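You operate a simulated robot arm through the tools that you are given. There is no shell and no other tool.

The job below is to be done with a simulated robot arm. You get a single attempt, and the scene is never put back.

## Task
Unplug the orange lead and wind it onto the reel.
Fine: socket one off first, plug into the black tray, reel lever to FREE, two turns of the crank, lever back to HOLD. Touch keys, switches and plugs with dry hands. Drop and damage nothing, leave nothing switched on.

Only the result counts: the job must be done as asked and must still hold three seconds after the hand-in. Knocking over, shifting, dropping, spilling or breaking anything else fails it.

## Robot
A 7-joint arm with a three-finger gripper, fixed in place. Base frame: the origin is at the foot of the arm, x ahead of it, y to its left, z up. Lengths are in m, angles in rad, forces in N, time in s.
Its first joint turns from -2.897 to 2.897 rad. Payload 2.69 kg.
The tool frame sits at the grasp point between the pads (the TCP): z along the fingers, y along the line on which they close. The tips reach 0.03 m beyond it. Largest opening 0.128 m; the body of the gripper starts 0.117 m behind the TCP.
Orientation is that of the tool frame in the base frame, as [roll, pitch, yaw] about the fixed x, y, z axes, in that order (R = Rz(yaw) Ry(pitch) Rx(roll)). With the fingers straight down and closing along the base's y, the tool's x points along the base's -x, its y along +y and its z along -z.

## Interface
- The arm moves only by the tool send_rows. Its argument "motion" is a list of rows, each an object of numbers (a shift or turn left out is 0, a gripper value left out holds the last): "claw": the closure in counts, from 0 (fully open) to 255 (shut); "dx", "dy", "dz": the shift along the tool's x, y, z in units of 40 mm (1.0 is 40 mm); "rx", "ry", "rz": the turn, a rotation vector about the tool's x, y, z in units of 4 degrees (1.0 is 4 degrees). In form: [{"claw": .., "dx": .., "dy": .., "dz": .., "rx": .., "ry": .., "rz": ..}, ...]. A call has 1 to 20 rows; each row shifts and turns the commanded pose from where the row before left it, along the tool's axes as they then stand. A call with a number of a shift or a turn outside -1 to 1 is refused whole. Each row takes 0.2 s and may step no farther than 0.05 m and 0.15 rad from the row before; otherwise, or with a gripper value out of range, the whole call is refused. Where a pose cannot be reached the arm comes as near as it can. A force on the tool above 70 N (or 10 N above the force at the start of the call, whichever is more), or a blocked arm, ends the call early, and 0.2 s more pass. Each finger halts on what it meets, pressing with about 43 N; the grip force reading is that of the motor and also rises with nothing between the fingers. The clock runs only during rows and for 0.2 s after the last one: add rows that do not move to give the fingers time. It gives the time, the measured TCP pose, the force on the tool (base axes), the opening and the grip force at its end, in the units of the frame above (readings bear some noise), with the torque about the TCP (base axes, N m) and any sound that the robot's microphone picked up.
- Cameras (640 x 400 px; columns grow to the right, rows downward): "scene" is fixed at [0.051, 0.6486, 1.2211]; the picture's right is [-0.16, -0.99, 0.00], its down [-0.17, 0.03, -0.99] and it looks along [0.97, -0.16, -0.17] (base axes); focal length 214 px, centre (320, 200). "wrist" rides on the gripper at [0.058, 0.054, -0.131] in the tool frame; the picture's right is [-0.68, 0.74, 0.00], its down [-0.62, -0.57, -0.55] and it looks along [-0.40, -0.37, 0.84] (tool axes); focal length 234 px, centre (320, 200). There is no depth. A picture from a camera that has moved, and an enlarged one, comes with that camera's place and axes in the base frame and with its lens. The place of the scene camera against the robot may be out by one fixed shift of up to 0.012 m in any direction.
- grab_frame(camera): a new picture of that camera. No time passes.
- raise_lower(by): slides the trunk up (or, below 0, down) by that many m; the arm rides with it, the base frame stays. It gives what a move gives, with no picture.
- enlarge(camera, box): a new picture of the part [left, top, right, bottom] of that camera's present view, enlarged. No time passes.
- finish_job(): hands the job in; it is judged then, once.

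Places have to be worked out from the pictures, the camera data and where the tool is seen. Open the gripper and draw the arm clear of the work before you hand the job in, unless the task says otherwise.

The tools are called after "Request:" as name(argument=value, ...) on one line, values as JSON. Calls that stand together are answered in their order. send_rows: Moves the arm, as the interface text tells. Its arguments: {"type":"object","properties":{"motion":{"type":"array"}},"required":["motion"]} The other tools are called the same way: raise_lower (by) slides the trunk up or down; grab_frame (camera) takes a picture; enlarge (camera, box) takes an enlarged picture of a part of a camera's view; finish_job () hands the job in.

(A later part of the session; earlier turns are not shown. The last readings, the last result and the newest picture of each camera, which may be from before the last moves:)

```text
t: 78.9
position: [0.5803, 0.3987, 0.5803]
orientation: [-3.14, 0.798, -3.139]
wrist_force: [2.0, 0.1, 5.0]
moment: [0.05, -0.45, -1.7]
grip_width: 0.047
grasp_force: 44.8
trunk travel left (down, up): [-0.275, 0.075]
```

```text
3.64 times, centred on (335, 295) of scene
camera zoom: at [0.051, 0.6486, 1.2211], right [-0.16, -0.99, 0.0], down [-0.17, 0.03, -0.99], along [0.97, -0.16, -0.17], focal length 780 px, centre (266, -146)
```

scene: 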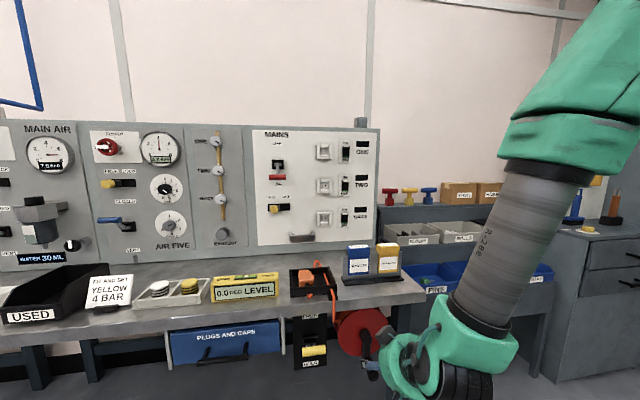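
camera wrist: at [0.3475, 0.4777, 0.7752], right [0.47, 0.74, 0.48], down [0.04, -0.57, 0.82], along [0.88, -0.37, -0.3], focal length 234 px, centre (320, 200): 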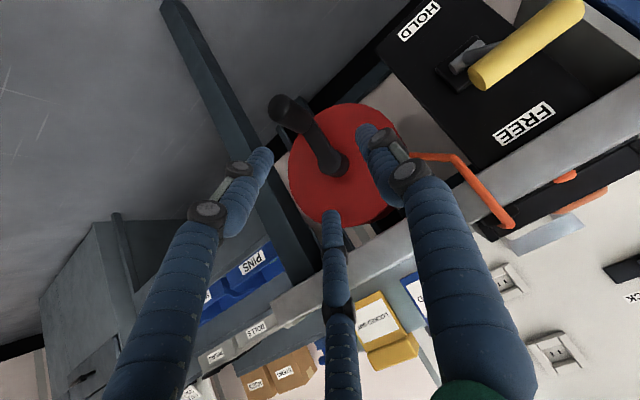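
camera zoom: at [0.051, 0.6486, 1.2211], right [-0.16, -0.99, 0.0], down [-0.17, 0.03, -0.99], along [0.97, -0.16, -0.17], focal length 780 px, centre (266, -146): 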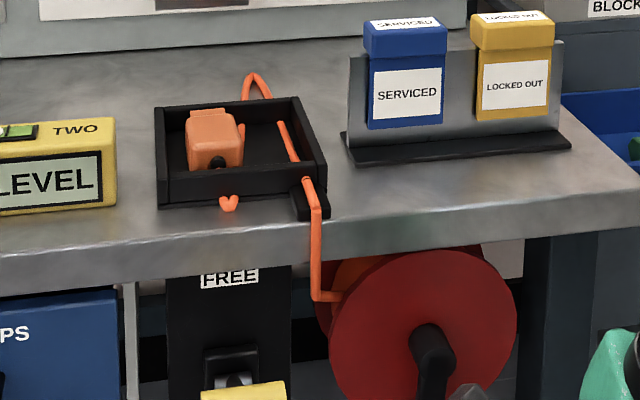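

The near finger misses the handle at this pitch (skewed grip, 1.7 N·m), so I release, back off and steepen the tool to about 65° below horizontal so all three fingers land on the handle.

Request:
send_rows(motion=[{"claw": 117}, {"claw": 117}, {"dz": -0.5}, {"dz": -0.7}, {"dz": -0.8}, {"ry": 1}, {"ry": 1}, {"ry": 1}, {"ry": 1}, {"ry": 1}, {"ry": 0.2}])

Request:
grab_frame(camera="wrist")

Request:
enlarge(camera="scene", box=[300, 290, 440, 400])

```text
t: 81.3
position: [0.5218, 0.3989, 0.6338]
orientation: [-3.141, 0.431, -3.137]
wrist_force: [-0.4, 0.3, 0.1]
moment: [-0.01, -0.02, 0.04]
grip_width: 0.0697
grasp_force: 0.1
trunk travel left (down, up): [-0.275, 0.075]
```

```text
taken
camera wrist: at [0.4135, 0.4511, 0.7291], right [0.61, 0.74, 0.28], down [0.33, -0.56, 0.76], along [0.72, -0.37, -0.59], focal length 234 px, centre (320, 200)
```

wrist: 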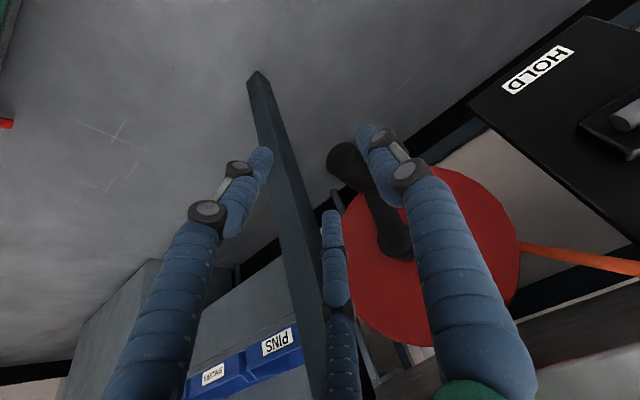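

```text
3.64 times, centred on (370, 345) of scene
camera zoom: at [0.051, 0.6486, 1.2211], right [-0.16, -0.99, 0.0], down [-0.17, 0.03, -0.99], along [0.97, -0.16, -0.17], focal length 780 px, centre (138, -327)
```

zoom: 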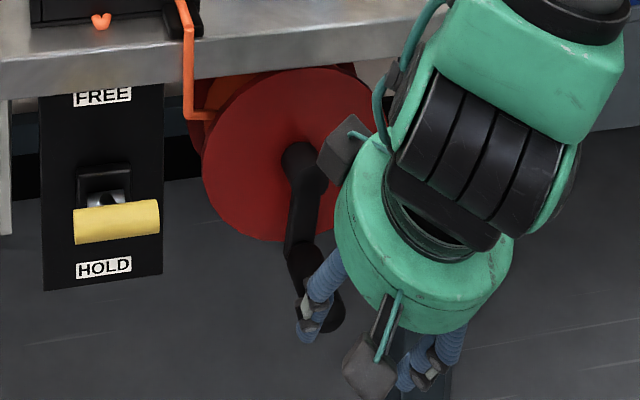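

I re-measure the handle from this pose before going in.

Request:
enlarge(camera="wrist", box=[260, 100, 460, 280])

```text
2.22 times, centred on (360, 190) of wrist
camera zoom: at [0.4135, 0.4511, 0.7291], right [0.61, 0.74, 0.28], down [0.33, -0.56, 0.76], along [0.72, -0.37, -0.59], focal length 520 px, centre (231, 222)
```

zoom: 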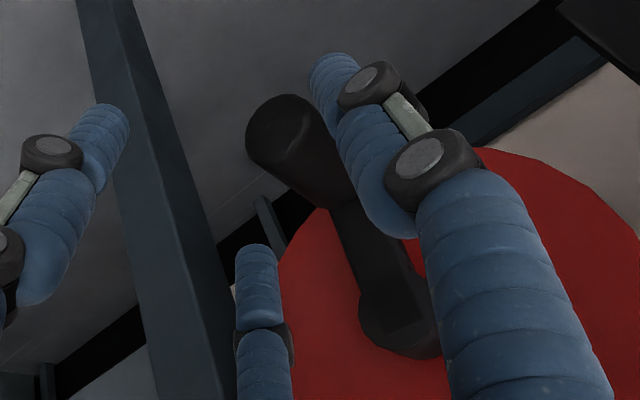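

Handle still at y≈0.401, z≈0.575. I shift over it and descend along the tool axis to the grip point (0.594, 0.401, 0.579).

Request:
send_rows(motion=[{"dx": -0.53, "dy": 0.03, "dz": 0.37}, {"dx": -0.53, "dy": 0.02, "dz": 0.38}, {"dz": 0.42}, {"dz": 0.42}, {"dz": 0.41}, {"dx": 0}])

Request:
grab_frame(camera="wrist")

```text
t: 82.7
position: [0.5927, 0.4003, 0.5785]
orientation: [-3.139, 0.432, -3.139]
wrist_force: [-0.6, 0.1, -0.2]
moment: [-0.02, 0.01, -0.01]
grip_width: 0.0693
grasp_force: 0.0
trunk travel left (down, up): [-0.275, 0.075]
```

```text
taken
camera wrist: at [0.485, 0.4524, 0.6723], right [0.61, 0.74, 0.28], down [0.33, -0.56, 0.76], along [0.72, -0.37, -0.59], focal length 234 px, centre (320, 200)
```

wrist: 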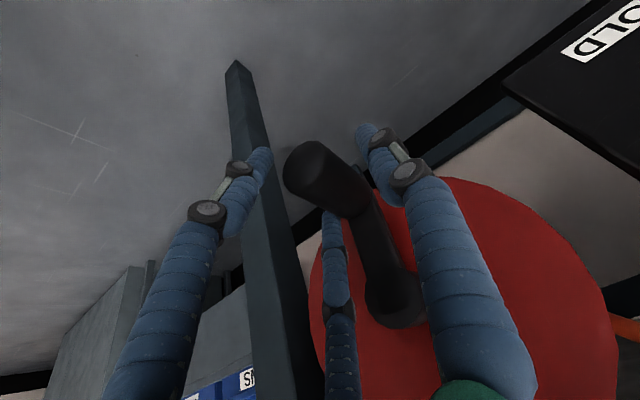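

No contact. I shift 4 mm towards the handle's free end to keep the far finger off the crank arm, and close.

Request:
send_rows(motion=[{"dx": 0.09, "dy": 0.02, "dz": -0.042}, {"claw": 255}, {"claw": 255}, {"claw": 255}, {"claw": 255}])

Request:
grab_frame(camera="wrist")

Request:
enlarge(camera="scene", box=[300, 290, 440, 400])

```text
t: 83.9
position: [0.5903, 0.4, 0.5789]
orientation: [3.141, 0.435, -3.14]
wrist_force: [4.4, 0.5, 1.5]
moment: [0.02, -0.35, -1.33]
grip_width: 0.0474
grasp_force: 45.1
trunk travel left (down, up): [-0.275, 0.075]
```

```text
taken
camera wrist: at [0.482, 0.4536, 0.6739], right [0.61, 0.74, 0.28], down [0.33, -0.56, 0.76], along [0.72, -0.37, -0.59], focal length 234 px, centre (320, 200)
```

wrist: 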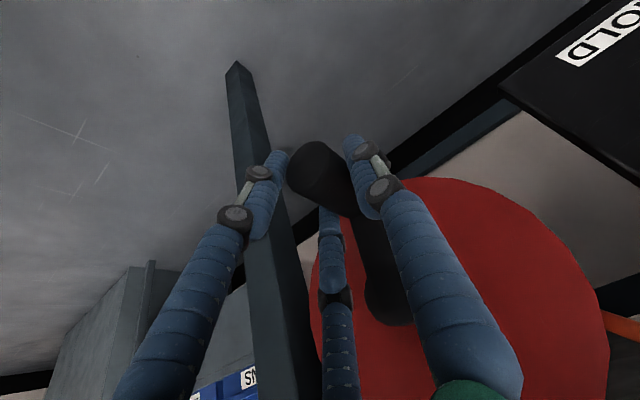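

```text
3.64 times, centred on (370, 345) of scene
camera zoom: at [0.051, 0.6486, 1.2211], right [-0.16, -0.99, 0.0], down [-0.17, 0.03, -0.99], along [0.97, -0.16, -0.17], focal length 780 px, centre (138, -327)
```

zoom: 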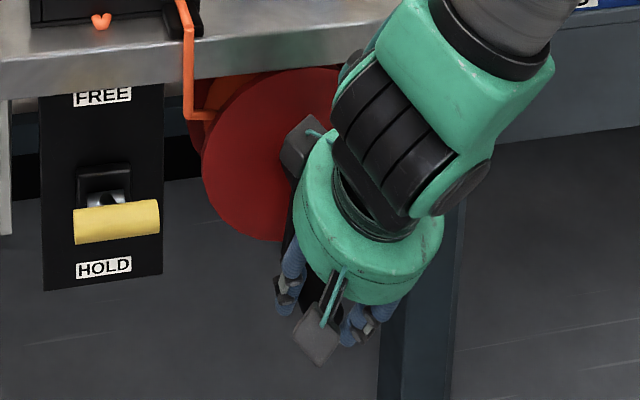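

The handle is about 38 mm thick, so 47 mm is a real hold on it. I test a 15° turn in the winding direction (handle towards −y from the bottom) and read the forces.

Request:
send_rows(motion=[{"dx": -0.006, "dy": -0.219, "dz": -0.013}, {"dx": -0.018, "dy": -0.215, "dz": -0.039}, {"dx": 0}])

Request:
grab_frame(camera="wrist")

Request:
enlarge(camera="scene", box=[270, 240, 400, 350])

```text
t: 84.5
position: [0.5906, 0.3908, 0.5806]
orientation: [3.132, 0.431, -3.134]
wrist_force: [17.8, 20.7, -40.3]
moment: [-0.28, 1.19, -1.26]
grip_width: 0.0477
grasp_force: 45.2
trunk travel left (down, up): [-0.275, 0.075]
stopped in row 3: the force on the tool passed its limit at 80 N (the readings are from after the stop); the commanded pose is now the measured one
```

```text
taken
camera wrist: at [0.4817, 0.4427, 0.6752], right [0.61, 0.74, 0.29], down [0.34, -0.57, 0.75], along [0.72, -0.36, -0.59], focal length 234 px, centre (320, 200)
```

wrist: 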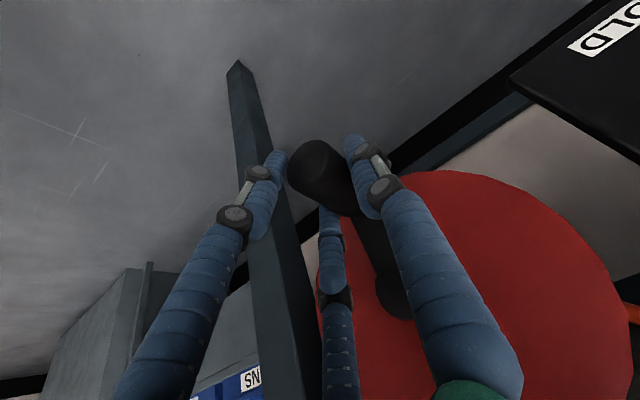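

```text
3.64 times, centred on (335, 295) of scene
camera zoom: at [0.051, 0.6486, 1.2211], right [-0.16, -0.99, 0.0], down [-0.17, 0.03, -0.99], along [0.97, -0.16, -0.17], focal length 780 px, centre (266, -146)
```

zoom: 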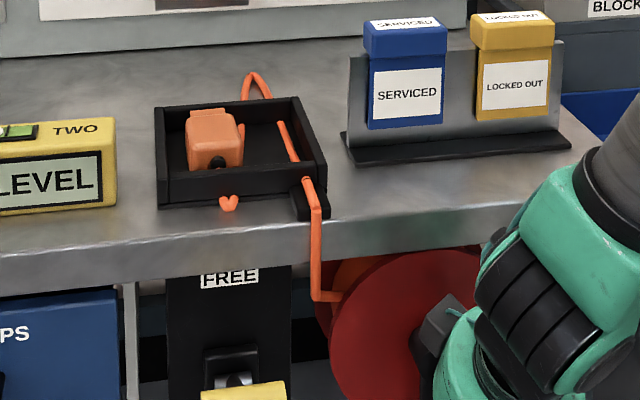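

The handle did move about 9 mm (8°) but the force peaked at 80 N. I hold still to see the residual load before deciding.

Request:
send_rows(motion=[{"dx": 0}, {"dx": 0}])

Request:
enlarge(camera="wrist", box=[240, 110, 440, 330])

```text
t: 85.2
position: [0.5901, 0.3915, 0.5796]
orientation: [3.134, 0.429, -3.132]
wrist_force: [14.4, 32.1, -48.7]
moment: [-0.27, 0.61, -1.18]
grip_width: 0.0478
grasp_force: 45.1
trunk travel left (down, up): [-0.275, 0.075]
```

```text
1.82 times, centred on (340, 220) of wrist
camera zoom: at [0.4817, 0.4428, 0.6753], right [0.61, 0.74, 0.29], down [0.34, -0.57, 0.75], along [0.72, -0.36, -0.59], focal length 426 px, centre (284, 164)
```

zoom: 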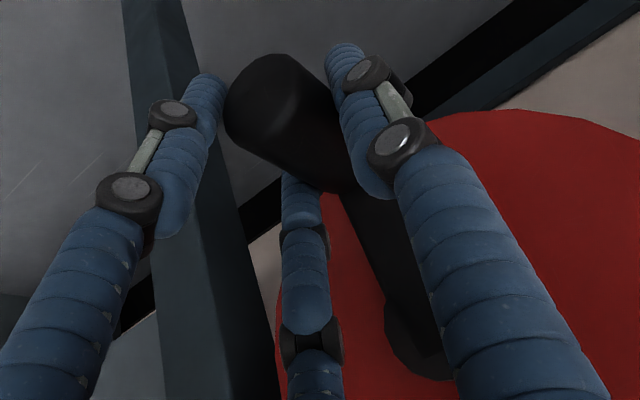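

The load is mostly radial (my path was ~1.5 mm too high, the arm is stiff). I correct the height and continue slowly, 4° per row.

Request:
send_rows(motion=[{"dx": 0.0063, "dy": -0.055, "dz": 0.0136}, {"dy": -0.055}, {"dx": -0.0058, "dy": -0.0575, "dz": -0.0125}, {"dx": -0.0058, "dy": -0.0575, "dz": -0.0125}])

```text
t: 85.6
position: [0.5909, 0.3923, 0.5798]
orientation: [3.128, 0.43, -3.132]
wrist_force: [20.5, 19.3, -39.2]
moment: [-0.24, 1.34, -1.39]
grip_width: 0.0475
grasp_force: 44.5
trunk travel left (down, up): [-0.275, 0.075]
stopped in row 2: the force on the tool passed its limit at 72 N (the readings are from after the stop); the commanded pose is now the measured one
```

Blocked again at the same spot. I return to the start position to compare, then try a small move the other way to learn whether the reel is locked or the direction is wrong.

Request:
send_rows(motion=[{"dy": 0.1, "dz": 0.01}, {"dy": 0.1, "dz": 0.01}, {"dx": 0}])

```text
t: 86.4
position: [0.5906, 0.3985, 0.5799]
orientation: [3.13, 0.431, -3.133]
wrist_force: [3.3, -0.1, -9.8]
moment: [-0.06, 0.31, -2.26]
grip_width: 0.0474
grasp_force: 44.9
trunk travel left (down, up): [-0.275, 0.075]
```

Force returns to near zero at the start position, so the crank springs back: it acts locked. I try the same small move towards +y.

Request:
send_rows(motion=[{"dy": 0.08}, {"dy": 0.08}, {"dy": 0.08}, {"dx": 0}])

```text
t: 87.4
position: [0.5908, 0.4082, 0.5821]
orientation: [3.127, 0.432, -3.133]
wrist_force: [-7.8, -4.5, 14.8]
moment: [0.08, -0.23, -1.9]
grip_width: 0.0477
grasp_force: 45.4
trunk travel left (down, up): [-0.275, 0.075]
```

Towards +y it moves easily (small forces) while rising, so the crank is not locked; the true bottom of the circle seems to lie further to −y than I assumed. I look at the crank's attitude in the wrist view.

Request:
enlarge(camera="wrist", box=[240, 110, 460, 350])

Request:
enlarge(camera="scene", box=[320, 290, 420, 380])

```text
1.67 times, centred on (350, 230) of wrist
camera zoom: at [0.4812, 0.4587, 0.6774], right [0.6, 0.74, 0.29], down [0.34, -0.57, 0.75], along [0.72, -0.35, -0.59], focal length 390 px, centre (270, 150)
```

zoom: 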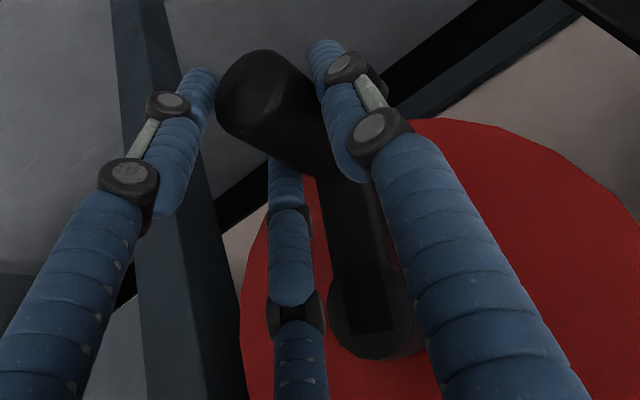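

```text
4.44 times, centred on (370, 335) of scene
camera zoom: at [0.051, 0.6486, 1.2211], right [-0.16, -0.99, 0.0], down [-0.17, 0.03, -0.99], along [0.97, -0.16, -0.17], focal length 953 px, centre (98, -400)
```

zoom: 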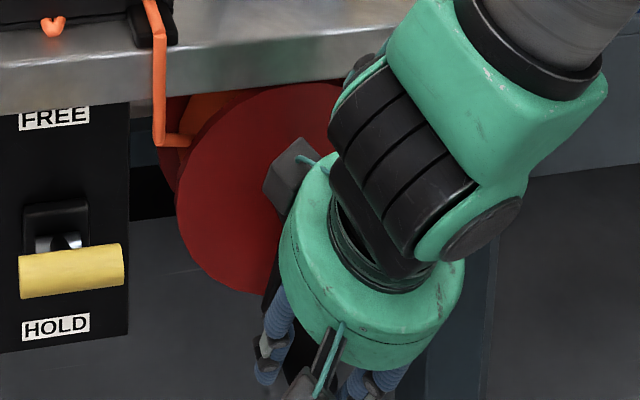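

The close views put the crank hub at y≈0.389, so the handle started about 10° to the +y side. I try the −y direction again along a better-fitted circle (centre y≈0.388), slowly.

Request:
send_rows(motion=[{"dy": -0.1, "dx": 0.004, "dz": 0.008}, {"dy": -0.1, "dx": 0.006, "dz": 0.014}, {"dy": -0.1, "dx": 0.006, "dz": 0.014}, {"dx": 0}])

```text
t: 88.4
position: [0.5904, 0.3977, 0.58]
orientation: [3.128, 0.431, -3.133]
wrist_force: [-6.2, -0.1, 12.8]
moment: [0.12, -0.12, -1.72]
grip_width: 0.0476
grasp_force: 44.9
trunk travel left (down, up): [-0.275, 0.075]
```

Nearly load-free here. I continue −y in small steps at constant height.

Request:
send_rows(motion=[{"dy": -0.08}, {"dy": -0.08}, {"dx": 0}])

```text
t: 89.2
position: [0.5904, 0.3921, 0.5801]
orientation: [3.127, 0.433, -3.131]
wrist_force: [-9.4, 23.5, 2.9]
moment: [0.17, -0.11, -1.64]
grip_width: 0.0479
grasp_force: 45.6
trunk travel left (down, up): [-0.275, 0.075]
```

Resistance builds elastically towards −y (24 N already), unlike towards +y. I now test the +y direction over a larger angle, following the circle upward.

Request:
send_rows(motion=[{"dy": 0.1}, {"dy": 0.1}, {"dy": 0.1, "dx": -0.01, "dz": -0.02}, {"dy": 0.1, "dx": -0.015, "dz": -0.03}, {"dy": 0.1, "dx": -0.015, "dz": -0.035}, {"dy": 0.1, "dx": -0.018, "dz": -0.04}, {"dx": 0}])

```text
t: 90.8
position: [0.5907, 0.4148, 0.585]
orientation: [3.13, 0.431, -3.132]
wrist_force: [29.3, 12.4, -41.8]
moment: [-0.29, 0.46, -1.77]
grip_width: 0.0477
grasp_force: 44.2
trunk travel left (down, up): [-0.275, 0.075]
```

The torque budget shows the crank turns freely towards +y but meets a stop towards −y, so the winding direction is bottom→+y→top. I go on that way along the circle (centre y≈0.389, z≈0.645, radius ≈0.067).

Request:
send_rows(motion=[{"dx": -0.02, "dy": 0.09, "dz": -0.04}, {"dx": -0.022, "dy": 0.085, "dz": -0.05}, {"dx": 0}])

```text
t: 91.6
position: [0.5906, 0.421, 0.5869]
orientation: [3.129, 0.429, -3.13]
wrist_force: [24.1, 23.5, -46.6]
moment: [-0.27, 0.71, -1.54]
grip_width: 0.0476
grasp_force: 44.7
trunk travel left (down, up): [-0.275, 0.075]
```

The load is purely radial (hand 52 N too far in). I move 3 mm outward along the radius to relieve it and calibrate.

Request:
send_rows(motion=[{"dx": 0.027, "dy": 0.035, "dz": 0.059}, {"dx": 0}])

```text
t: 92.2
position: [0.5909, 0.4194, 0.5875]
orientation: [3.132, 0.431, -3.133]
wrist_force: [-3.8, -4.5, 8.4]
moment: [0.03, 0.22, -1.58]
grip_width: 0.0473
grasp_force: 44.9
trunk travel left (down, up): [-0.275, 0.075]
```

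Force is nearly zero after that 3 mm correction (about 20 N/mm). From this calibrated point (ψ≈29°) I continue in 5° rows.

Request:
send_rows(motion=[{"dx": -0.032, "dy": 0.1245, "dz": -0.0695}, {"dx": -0.0363, "dy": 0.1175, "dz": -0.079}, {"dx": -0.0404, "dy": 0.1095, "dz": -0.0879}, {"dx": 0}])

```text
t: 93.2
position: [0.5902, 0.4359, 0.5961]
orientation: [3.128, 0.432, -3.133]
wrist_force: [4.8, 2.9, -4.4]
moment: [-0.01, -0.02, -2.05]
grip_width: 0.0475
grasp_force: 45.2
trunk travel left (down, up): [-0.275, 0.075]
```

Good tracking with under 7 N. I carry on 25° with the same circle.

Request:
send_rows(motion=[{"dx": -0.0442, "dy": 0.1005, "dz": -0.0961}, {"dx": -0.0478, "dy": 0.091, "dz": -0.104}, {"dx": -0.051, "dy": 0.0808, "dz": -0.1108}, {"dx": -0.0536, "dy": 0.0698, "dz": -0.1165}, {"dx": -0.056, "dy": 0.0583, "dz": -0.1217}, {"dx": 0}])

Request:
grab_frame(camera="wrist")

Request:
enlarge(camera="scene", box=[270, 240, 400, 350])

```text
t: 94.6
position: [0.5884, 0.4535, 0.6238]
orientation: [3.129, 0.433, -3.132]
wrist_force: [-4.7, 40.1, -19.7]
moment: [0.18, 0.95, -2.2]
grip_width: 0.0513
grasp_force: 45.1
trunk travel left (down, up): [-0.275, 0.075]
```

```text
taken
camera wrist: at [0.4801, 0.5048, 0.7189], right [0.6, 0.74, 0.29], down [0.34, -0.57, 0.75], along [0.72, -0.35, -0.59], focal length 234 px, centre (320, 200)
```

wrist: 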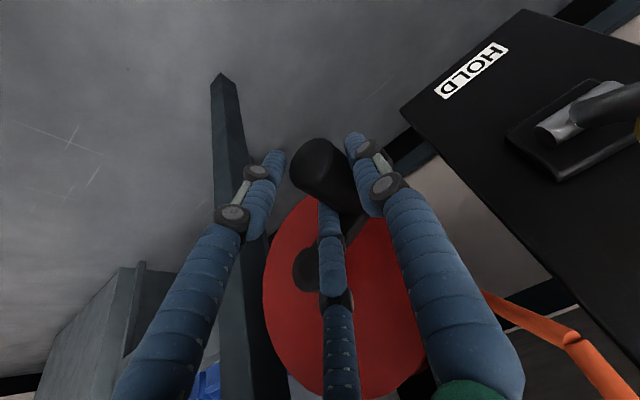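

```text
3.64 times, centred on (335, 295) of scene
camera zoom: at [0.051, 0.6486, 1.2211], right [-0.16, -0.99, 0.0], down [-0.17, 0.03, -0.99], along [0.97, -0.16, -0.17], focal length 780 px, centre (266, -146)
```

zoom: 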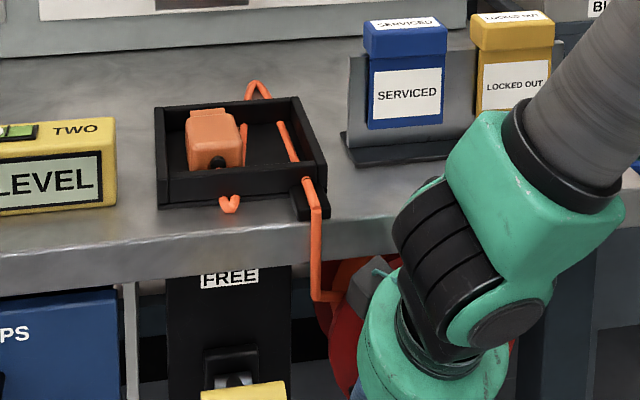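

The loop of lead behind the tray has shortened, so this is the winding direction. The far finger is now fouling the crank arm (grip pushed open to 51 mm), so I open, shift 9 mm towards the handle's free end, and re-grip.

Request:
send_rows(motion=[{"claw": 117}, {"claw": 117}, {"dx": 0.1, "dz": -0.047}, {"dx": 0.1, "dz": -0.047}, {"dx": 0}])

Request:
grab_frame(camera="wrist")

```text
t: 95.8
position: [0.5788, 0.4502, 0.6216]
orientation: [3.129, 0.432, -3.132]
wrist_force: [-1.8, -0.4, -0.4]
moment: [0.02, 0.02, -0.01]
grip_width: 0.0689
grasp_force: 0.1
trunk travel left (down, up): [-0.275, 0.075]
```

```text
taken
camera wrist: at [0.4705, 0.5014, 0.7175], right [0.6, 0.74, 0.29], down [0.34, -0.57, 0.75], along [0.72, -0.35, -0.59], focal length 234 px, centre (320, 200)
```

wrist: 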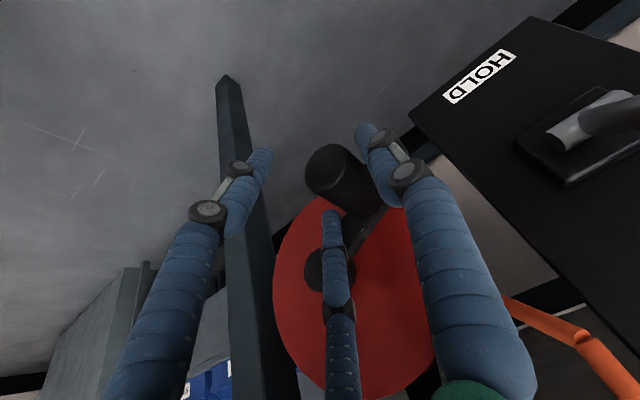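

The crank stays put when released. I zoom to locate the handle relative to the fingers before re-gripping.

Request:
enlarge(camera="wrist", box=[230, 110, 430, 310])

```text
2.00 times, centred on (330, 210) of wrist
camera zoom: at [0.4705, 0.5014, 0.7175], right [0.6, 0.74, 0.29], down [0.34, -0.57, 0.75], along [0.72, -0.35, -0.59], focal length 468 px, centre (300, 180)
```

zoom: 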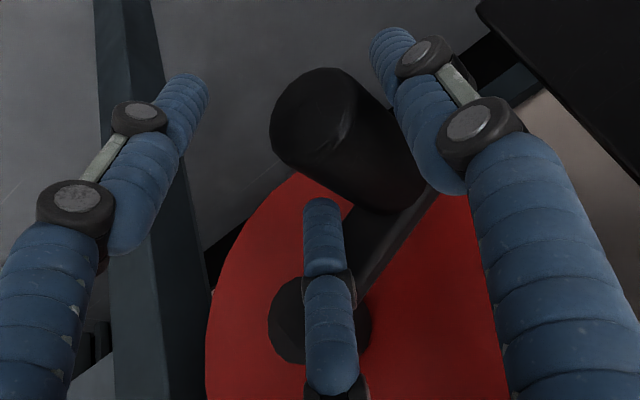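

Handle axis is at about (y 0.464, z 0.616), hub at (0.393, 0.642): ψ≈70°. I centre the hand 8 mm to +y and close again, now gripping nearer the free end.

Request:
send_rows(motion=[{"dy": 0.2}, {"claw": 255}, {"claw": 255}, {"claw": 255}, {"claw": 255}])

Request:
enlarge(camera="wrist", box=[230, 110, 430, 310])

```text
t: 97.0
position: [0.5807, 0.4573, 0.6229]
orientation: [3.128, 0.432, -3.135]
wrist_force: [26.8, -27.8, 9.2]
moment: [0.02, -0.3, -2.43]
grip_width: 0.0484
grasp_force: 45.2
trunk travel left (down, up): [-0.275, 0.075]
```

```text
2.00 times, centred on (330, 210) of wrist
camera zoom: at [0.4721, 0.5086, 0.7184], right [0.61, 0.74, 0.29], down [0.34, -0.57, 0.75], along [0.72, -0.35, -0.59], focal length 468 px, centre (300, 180)
```

zoom: 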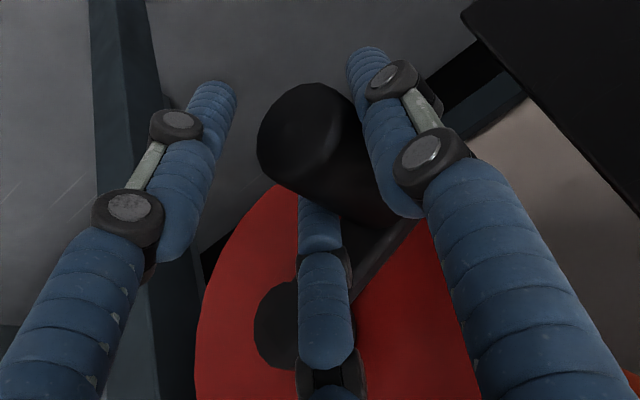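

This pitch only lets thumb and far finger bear on the handle (2.4 N·m skew). A horizontal tool would grip the handle axially like a three-jaw chuck and clear the arm, so I release, back out and turn the tool to point straight at the reel.

Request:
send_rows(motion=[{"claw": 100}, {"claw": 100}, {"dz": -0.5}, {"dz": -0.8}, {"dz": -0.8}, {"dx": 0.8, "dz": -0.2}, {"dx": 0.8, "dz": -0.2}, {"dx": 0.8, "dz": -0.2}])

Request:
send_rows(motion=[{"ry": -1}, {"ry": -1}, {"ry": -1}, {"ry": -1}, {"ry": -1}, {"ry": -1}, {"ry": -1}, {"ry": -1}])

Request:
grab_frame(camera="scene")

```text
t: 98.8
position: [0.4495, 0.4581, 0.6773]
orientation: [3.128, 0.434, -3.132]
wrist_force: [-0.5, -0.2, 0.4]
moment: [0.0, 0.04, 0.0]
grip_width: 0.0778
grasp_force: 0.0
trunk travel left (down, up): [-0.275, 0.075]
```

```text
t: 100.6
position: [0.4488, 0.4571, 0.6813]
orientation: [3.12, 0.992, 3.135]
wrist_force: [-0.4, 0.1, -0.3]
moment: [-0.02, 0.01, -0.06]
grip_width: 0.0777
grasp_force: 0.1
trunk travel left (down, up): [-0.275, 0.075]
```

```text
taken
```

scene: 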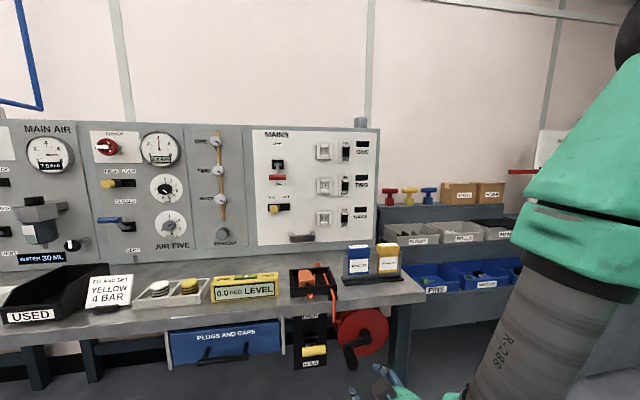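

Pitch is moving fine with the arm well clear. I finish the turn to horizontal and look at the crank.

Request:
send_rows(motion=[{"ry": -1}, {"ry": -1}, {"ry": -1}, {"ry": -1}, {"ry": -1}, {"ry": -1}, {"ry": -1}, {"ry": -1}, {"ry": -0.3}])

Request:
grab_frame(camera="wrist")

Request:
grab_frame(camera="scene")

```text
t: 102.6
position: [0.4474, 0.458, 0.6806]
orientation: [1.543, 1.56, 1.557]
wrist_force: [-0.6, 0.2, 0.6]
moment: [0.01, 0.01, 0.0]
grip_width: 0.0777
grasp_force: 0.1
trunk travel left (down, up): [-0.275, 0.075]
```

```text
taken
camera wrist: at [0.3155, 0.509, 0.6222], right [-0.01, 0.73, 0.68], down [-0.54, -0.58, 0.61], along [0.84, -0.36, 0.4], focal length 234 px, centre (320, 200)
```

wrist: 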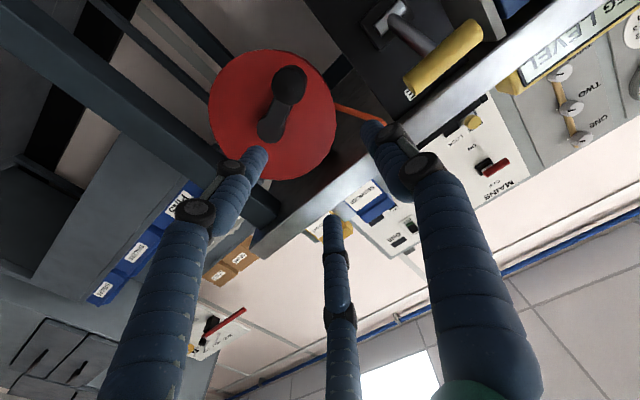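

```text
taken
```

scene: 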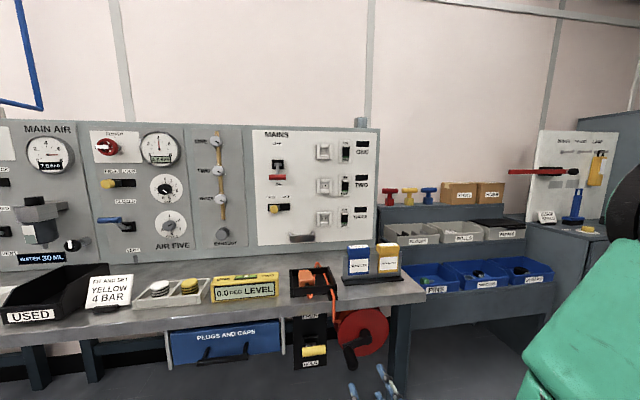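

The arm holds the horizontal pose well, and the scene view of crank, lever and tray is clear. I enlarge both views.

Request:
enlarge(camera="scene", box=[285, 295, 415, 400])

Request:
enlarge(camera="wrist", box=[190, 30, 390, 210])

Request:
enlarge(camera="scene", box=[270, 240, 370, 320])

```text
3.81 times, centred on (350, 348) of scene
camera zoom: at [0.051, 0.6486, 1.2211], right [-0.16, -0.99, 0.0], down [-0.17, 0.03, -0.99], along [0.97, -0.16, -0.17], focal length 817 px, centre (206, -362)
```

zoom: 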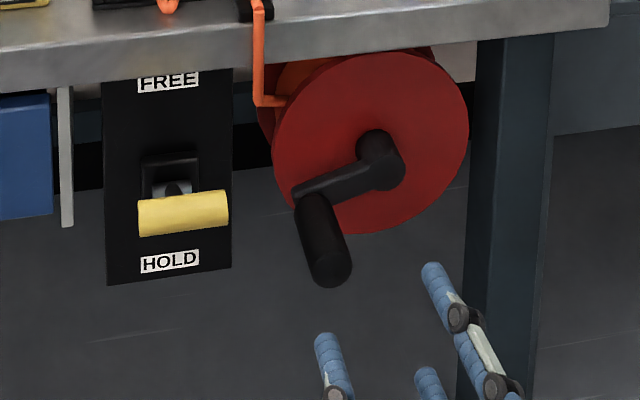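

```text
2.22 times, centred on (290, 120) of wrist
camera zoom: at [0.3155, 0.509, 0.6222], right [-0.01, 0.73, 0.68], down [-0.54, -0.58, 0.61], along [0.84, -0.36, 0.4], focal length 520 px, centre (387, 378)
```

zoom: 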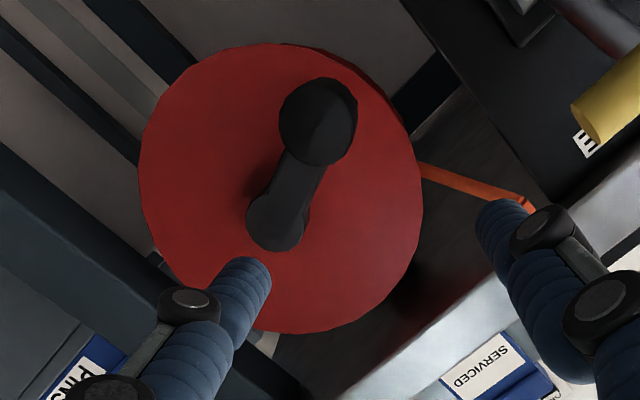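

```text
5.00 times, centred on (320, 280) of scene
camera zoom: at [0.051, 0.6486, 1.2211], right [-0.16, -0.99, 0.0], down [-0.17, 0.03, -0.99], along [0.97, -0.16, -0.17], focal length 1072 px, centre (320, -200)
```

zoom: 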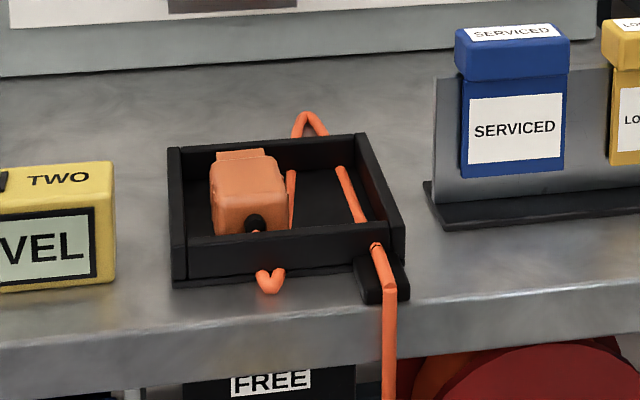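

The crank handle axis reads about (y 0.467, z 0.619), hub ≈(0.396, 0.642), radius ≈0.073. I line the open hand up axially in front of the handle.

Request:
send_rows(motion=[{"dx": 0.385, "dy": 0.05, "dz": 0.4}, {"dx": 0.385, "dy": 0.05, "dz": 0.4}, {"dx": 0.385, "dy": 0.05, "dz": 0.4}, {"dx": 0.385, "dy": 0.05, "dz": 0.4}])

Request:
grab_frame(camera="wrist")

Request:
enlarge(camera="scene", box=[285, 295, 415, 400])

```text
t: 103.6
position: [0.512, 0.467, 0.6173]
orientation: [1.588, 1.559, 1.603]
wrist_force: [0.0, 0.2, -0.4]
moment: [-0.02, -0.01, -0.01]
grip_width: 0.0778
grasp_force: 0.0
trunk travel left (down, up): [-0.275, 0.075]
```

```text
taken
camera wrist: at [0.3806, 0.5183, 0.56], right [-0.01, 0.73, 0.69], down [-0.54, -0.58, 0.61], along [0.84, -0.36, 0.4], focal length 234 px, centre (320, 200)
```

wrist: 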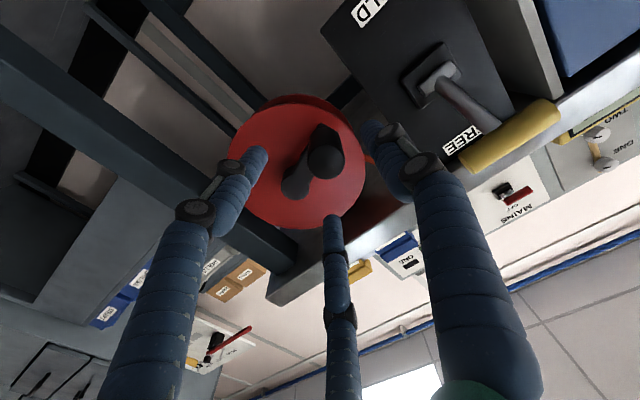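

```text
3.81 times, centred on (350, 348) of scene
camera zoom: at [0.051, 0.6486, 1.2211], right [-0.16, -0.99, 0.0], down [-0.17, 0.03, -0.99], along [0.97, -0.16, -0.17], focal length 817 px, centre (206, -362)
```

zoom: 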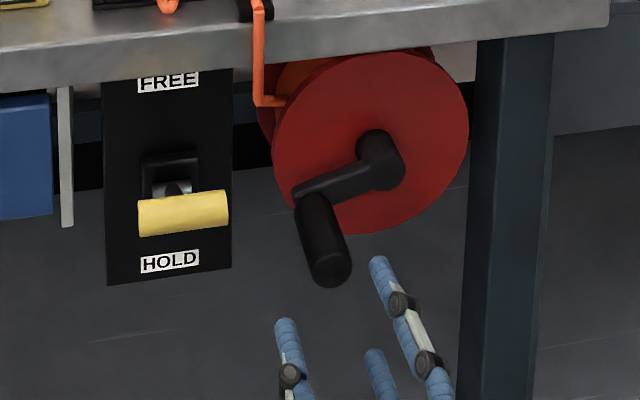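

The handle tip sits at (0.471, 0.620) against the hand axis (0.467, 0.617). I correct by 4 mm and slide the fingers axially over the handle.

Request:
send_rows(motion=[{"dx": -0.06, "dy": 0.1, "dz": 0.475}, {"dz": 0.475}, {"dz": 0.475}, {"dz": 0.475}, {"dx": 0}])

Request:
enlarge(camera="wrist", box=[220, 80, 420, 260])

Request:
enlarge(camera="scene", box=[305, 310, 405, 390])

```text
t: 104.8
position: [0.5857, 0.469, 0.6194]
orientation: [1.634, 1.558, 1.65]
wrist_force: [0.0, -0.5, -0.3]
moment: [0.0, 0.03, 0.0]
grip_width: 0.0778
grasp_force: 0.1
trunk travel left (down, up): [-0.275, 0.075]
```

```text
2.22 times, centred on (320, 170) of wrist
camera zoom: at [0.454, 0.5218, 0.5614], right [-0.01, 0.73, 0.69], down [-0.54, -0.58, 0.61], along [0.84, -0.36, 0.4], focal length 520 px, centre (320, 267)
```

zoom: 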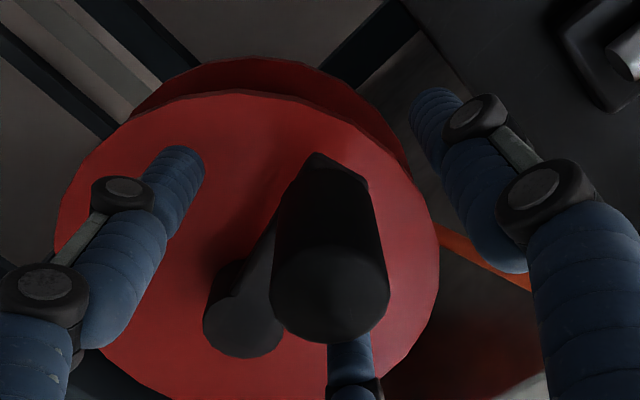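

```text
5.00 times, centred on (355, 350) of scene
camera zoom: at [0.051, 0.6486, 1.2211], right [-0.16, -0.99, 0.0], down [-0.17, 0.03, -0.99], along [0.97, -0.16, -0.17], focal length 1072 px, centre (145, -550)
```

zoom: 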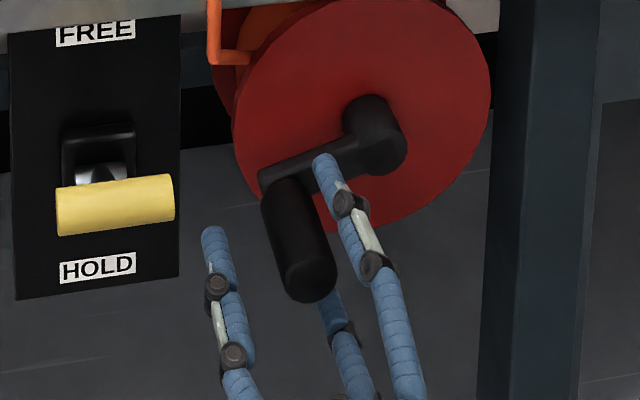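

All three fingers surround the handle axially, no contact. I close the chuck grip.

Request:
send_rows(motion=[{"claw": 255}, {"claw": 255}, {"claw": 255}, {"claw": 255}])

Request:
enlarge(camera="scene", box=[305, 310, 405, 390])

```text
t: 105.8
position: [0.586, 0.4682, 0.6184]
orientation: [1.63, 1.559, 1.644]
wrist_force: [6.1, -8.8, 2.6]
moment: [0.0, 0.05, -0.21]
grip_width: 0.036
grasp_force: 43.2
trunk travel left (down, up): [-0.275, 0.075]
```

```text
5.00 times, centred on (355, 350) of scene
camera zoom: at [0.051, 0.6486, 1.2211], right [-0.16, -0.99, 0.0], down [-0.17, 0.03, -0.99], along [0.97, -0.16, -0.17], focal length 1072 px, centre (145, -550)
```

zoom: 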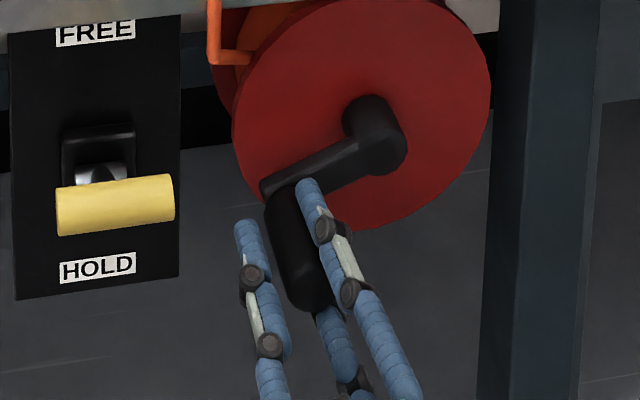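

Ideal grip: 36 mm, only 9 N side load and almost no moment. I turn 10° further upwards and read the radial force to calibrate the circle.

Request:
send_rows(motion=[{"dx": -0.153, "dy": 0.046}, {"dx": -0.161, "dy": 0.034}, {"dx": 0}])

```text
t: 106.6
position: [0.5867, 0.4726, 0.6335]
orientation: [1.607, 1.559, 1.623]
wrist_force: [-3.4, -6.2, 0.8]
moment: [-0.03, 0.06, -0.13]
grip_width: 0.0358
grasp_force: 43.5
trunk travel left (down, up): [-0.275, 0.075]
```

Turning freely with about 6 N. I go on 30°.

Request:
send_rows(motion=[{"dx": -0.161, "dy": 0.021}, {"dx": -0.162, "dy": 0.007}, {"dx": -0.162, "dy": -0.007}, {"dx": -0.161, "dy": -0.021}, {"dx": -0.1585, "dy": -0.035}, {"dx": -0.155, "dy": -0.049}, {"dx": 0}])

```text
t: 108.2
position: [0.5866, 0.4694, 0.6719]
orientation: [1.713, 1.56, 1.73]
wrist_force: [-22.3, -13.9, -7.0]
moment: [0.02, 0.26, -0.55]
grip_width: 0.036
grasp_force: 43.2
trunk travel left (down, up): [-0.275, 0.075]
```

The three measured points give the circle centre (0.399, 0.6467), R=0.0745. I use that, ease back 2 mm in x to unload the 22 N axial push, and continue to ψ=140°.

Request:
send_rows(motion=[{"dx": -0.172, "dy": -0.095, "dz": -0.05}, {"dx": -0.1705, "dy": -0.0945}, {"dx": -0.16, "dy": -0.112}, {"dx": -0.147, "dy": -0.128}, {"dx": -0.133, "dy": -0.1425}, {"dx": 0}])

Request:
enlarge(camera="scene", box=[270, 240, 420, 380])

```text
t: 109.6
position: [0.5858, 0.4465, 0.7003]
orientation: [1.887, 1.559, 1.901]
wrist_force: [16.5, -20.0, -25.1]
moment: [0.11, 0.7, -0.33]
grip_width: 0.0357
grasp_force: 43.1
trunk travel left (down, up): [-0.275, 0.075]
```

```text
2.86 times, centred on (345, 310) of scene
camera zoom: at [0.051, 0.6486, 1.2211], right [-0.16, -0.99, 0.0], down [-0.17, 0.03, -0.99], along [0.97, -0.16, -0.17], focal length 613 px, centre (249, -114)
```

zoom: 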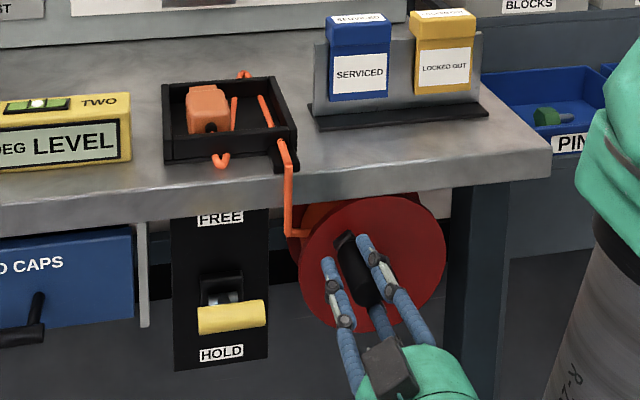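

Refit over four points: centre (0.409, 0.6475), R=0.065, now at ψ≈145°. I remove the 1.6 mm outward bias and go on to ψ≈174°.

Request:
send_rows(motion=[{"dx": -0.05, "dy": -0.15, "dz": 0.02}, {"dx": -0.0775, "dy": -0.1525}, {"dx": -0.06, "dy": -0.1575}, {"dx": -0.045, "dy": -0.165}, {"dx": -0.025, "dy": -0.1675}, {"dx": 0}])

```text
t: 111.0
position: [0.5877, 0.4155, 0.7141]
orientation: [1.536, 1.558, 1.551]
wrist_force: [-39.3, -1.2, -6.2]
moment: [0.02, 0.18, -0.17]
grip_width: 0.0349
grasp_force: 42.3
trunk travel left (down, up): [-0.275, 0.075]
```

Radial load is only 6 N now; the axial reading is −39 N, so I ease back 2 mm in x and continue over the top to ψ≈204°.

Request:
send_rows(motion=[{"dx": -0.01, "dy": -0.17, "dz": -0.05}, {"dx": 0.01, "dy": -0.17}, {"dx": 0.025, "dy": -0.1675}, {"dx": 0.045, "dy": -0.165}, {"dx": 0.06, "dy": -0.1575}, {"dx": 0}])

```text
t: 112.4
position: [0.5867, 0.3832, 0.7119]
orientation: [1.202, 1.551, 1.214]
wrist_force: [32.0, -12.1, 48.5]
moment: [0.05, -1.17, -0.55]
grip_width: 0.0328
grasp_force: 45.1
trunk travel left (down, up): [-0.275, 0.075]
```

Compression of 49 N inward and the grip width fell to 33 mm; I check the view before continuing.

Request:
enlarge(camera="scene", box=[305, 290, 405, 370])

Request:
enlarge(camera="wrist", box=[220, 80, 420, 260])

```text
5.00 times, centred on (355, 330) of scene
camera zoom: at [0.051, 0.6486, 1.2211], right [-0.16, -0.99, 0.0], down [-0.17, 0.03, -0.99], along [0.97, -0.16, -0.17], focal length 1072 px, centre (145, -450)
```

zoom: 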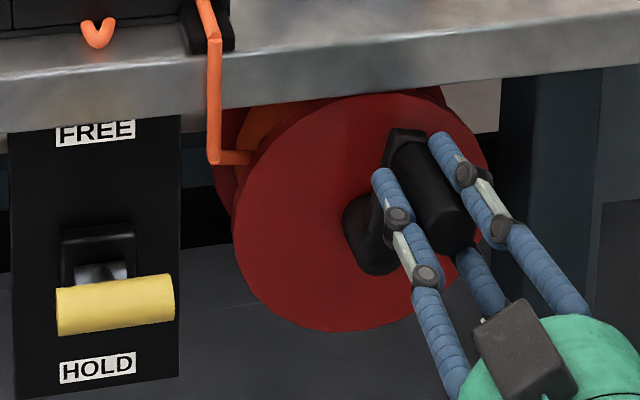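

```text
2.22 times, centred on (320, 170) of wrist
camera zoom: at [0.4559, 0.4366, 0.654], right [-0.01, 0.72, 0.69], down [-0.55, -0.58, 0.6], along [0.84, -0.37, 0.4], focal length 520 px, centre (320, 267)
```

zoom: 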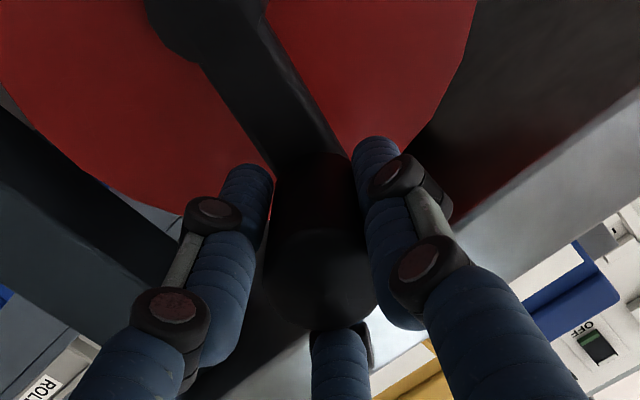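

The grip is sound and the crank is just past the top. With the refit circle (0.4035, 0.647, R≈0.069) I add 2 mm outward and continue to ψ≈227°.

Request:
send_rows(motion=[{"dx": 0.015, "dy": -0.185, "dz": 0.03}, {"dx": 0.0775, "dy": -0.1625}, {"dx": 0.095, "dy": -0.1525}, {"dx": 0}])

```text
t: 113.0
position: [0.5869, 0.372, 0.708]
orientation: [1.06, 1.554, 1.069]
wrist_force: [-11.5, -8.2, 20.9]
moment: [0.03, -1.07, -1.03]
grip_width: 0.0321
grasp_force: 45.1
trunk travel left (down, up): [-0.275, 0.075]
stopped in row 2: the force on the tool passed its limit at 72 N (the readings are from after the stop); the commanded pose is now the measured one
```

Force limit hit again with twisting moments: the handle has shifted in the grip. I open slightly (staying caged around it) and re-close to re-centre.

Request:
send_rows(motion=[{"claw": 150}, {"claw": 150}, {"dx": 0}])

Request:
enlarge(camera="wrist", box=[220, 80, 420, 260])

Request:
enlarge(camera="scene", box=[305, 290, 405, 370])

```text
t: 113.8
position: [0.5875, 0.3715, 0.7058]
orientation: [1.261, 1.556, 1.271]
wrist_force: [-0.2, -0.1, 0.0]
moment: [0.01, 0.02, 0.0]
grip_width: 0.0526
grasp_force: 0.0
trunk travel left (down, up): [-0.275, 0.075]
```

```text
2.22 times, centred on (320, 170) of wrist
camera zoom: at [0.4556, 0.4237, 0.6482], right [-0.01, 0.73, 0.69], down [-0.55, -0.58, 0.61], along [0.84, -0.37, 0.4], focal length 520 px, centre (320, 267)
```

zoom: 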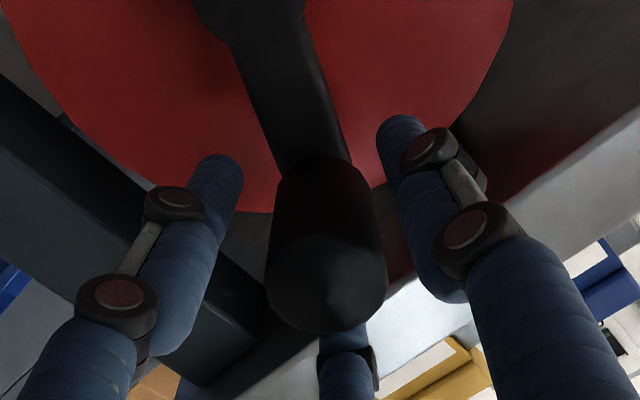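

```text
5.00 times, centred on (355, 330) of scene
camera zoom: at [0.051, 0.6486, 1.2211], right [-0.16, -0.99, 0.0], down [-0.17, 0.03, -0.99], along [0.97, -0.16, -0.17], focal length 1072 px, centre (145, -450)
```

zoom: 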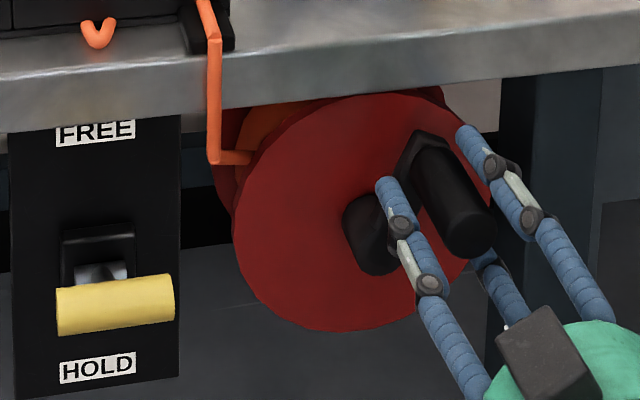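

Crank holds its place; the handle sits about 4 mm to +y and 2.5 mm below the hand centre. I centre on it and close again.

Request:
send_rows(motion=[{"dx": 0.06, "dy": 0.1}, {"claw": 255}, {"claw": 255}, {"claw": 255}])

```text
t: 114.8
position: [0.5871, 0.3755, 0.7096]
orientation: [0.944, 1.548, 0.951]
wrist_force: [-1.3, -25.5, 62.9]
moment: [0.05, -1.38, -1.01]
grip_width: 0.0324
grasp_force: 44.6
trunk travel left (down, up): [-0.275, 0.075]
```

The handle is rolling inside the fixed-orientation grip and gets squeezed off-centre. Better: let the hand rotate with the crank. I open around the handle and pre-rotate the hand −80° about its own axis in place.

Request:
send_rows(motion=[{"claw": 100}, {"claw": 100}, {"rz": -1}, {"rz": -1}, {"rz": -1}, {"rz": -1}, {"rz": -1}, {"rz": -1}, {"rz": -1}, {"rz": -1}, {"rz": -1}, {"rz": -1}])

Request:
grab_frame(camera="wrist")

Request:
enlarge(camera="scene", box=[305, 290, 405, 370])

```text
t: 117.4
position: [0.5868, 0.3751, 0.705]
orientation: [-1.565, 0.887, -1.556]
wrist_force: [-0.1, -0.2, 0.3]
moment: [0.03, 0.0, 0.01]
grip_width: 0.0779
grasp_force: 0.1
trunk travel left (down, up): [-0.275, 0.075]
```

```text
taken
camera wrist: at [0.4561, 0.3777, 0.6251], right [-0.01, 1.0, 0.06], down [-0.55, -0.05, 0.83], along [0.83, -0.02, 0.55], focal length 234 px, centre (320, 200)
```

wrist: 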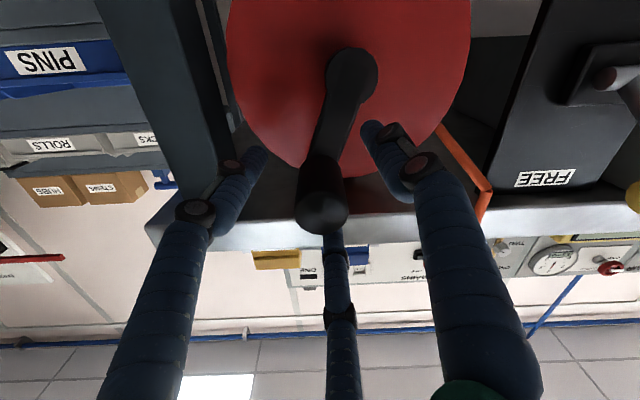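

```text
5.00 times, centred on (355, 330) of scene
camera zoom: at [0.051, 0.6486, 1.2211], right [-0.16, -0.99, 0.0], down [-0.17, 0.03, -0.99], along [0.97, -0.16, -0.17], focal length 1072 px, centre (145, -450)
```

zoom: 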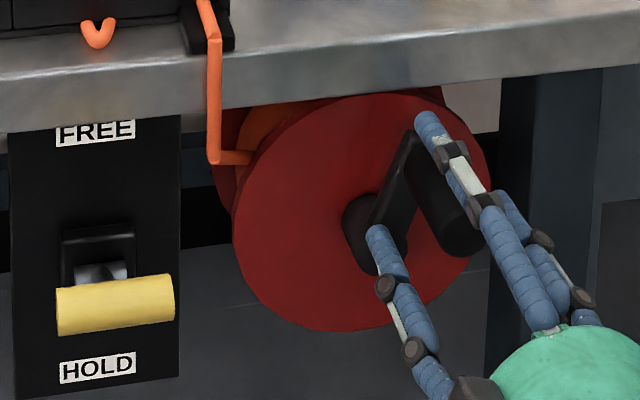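

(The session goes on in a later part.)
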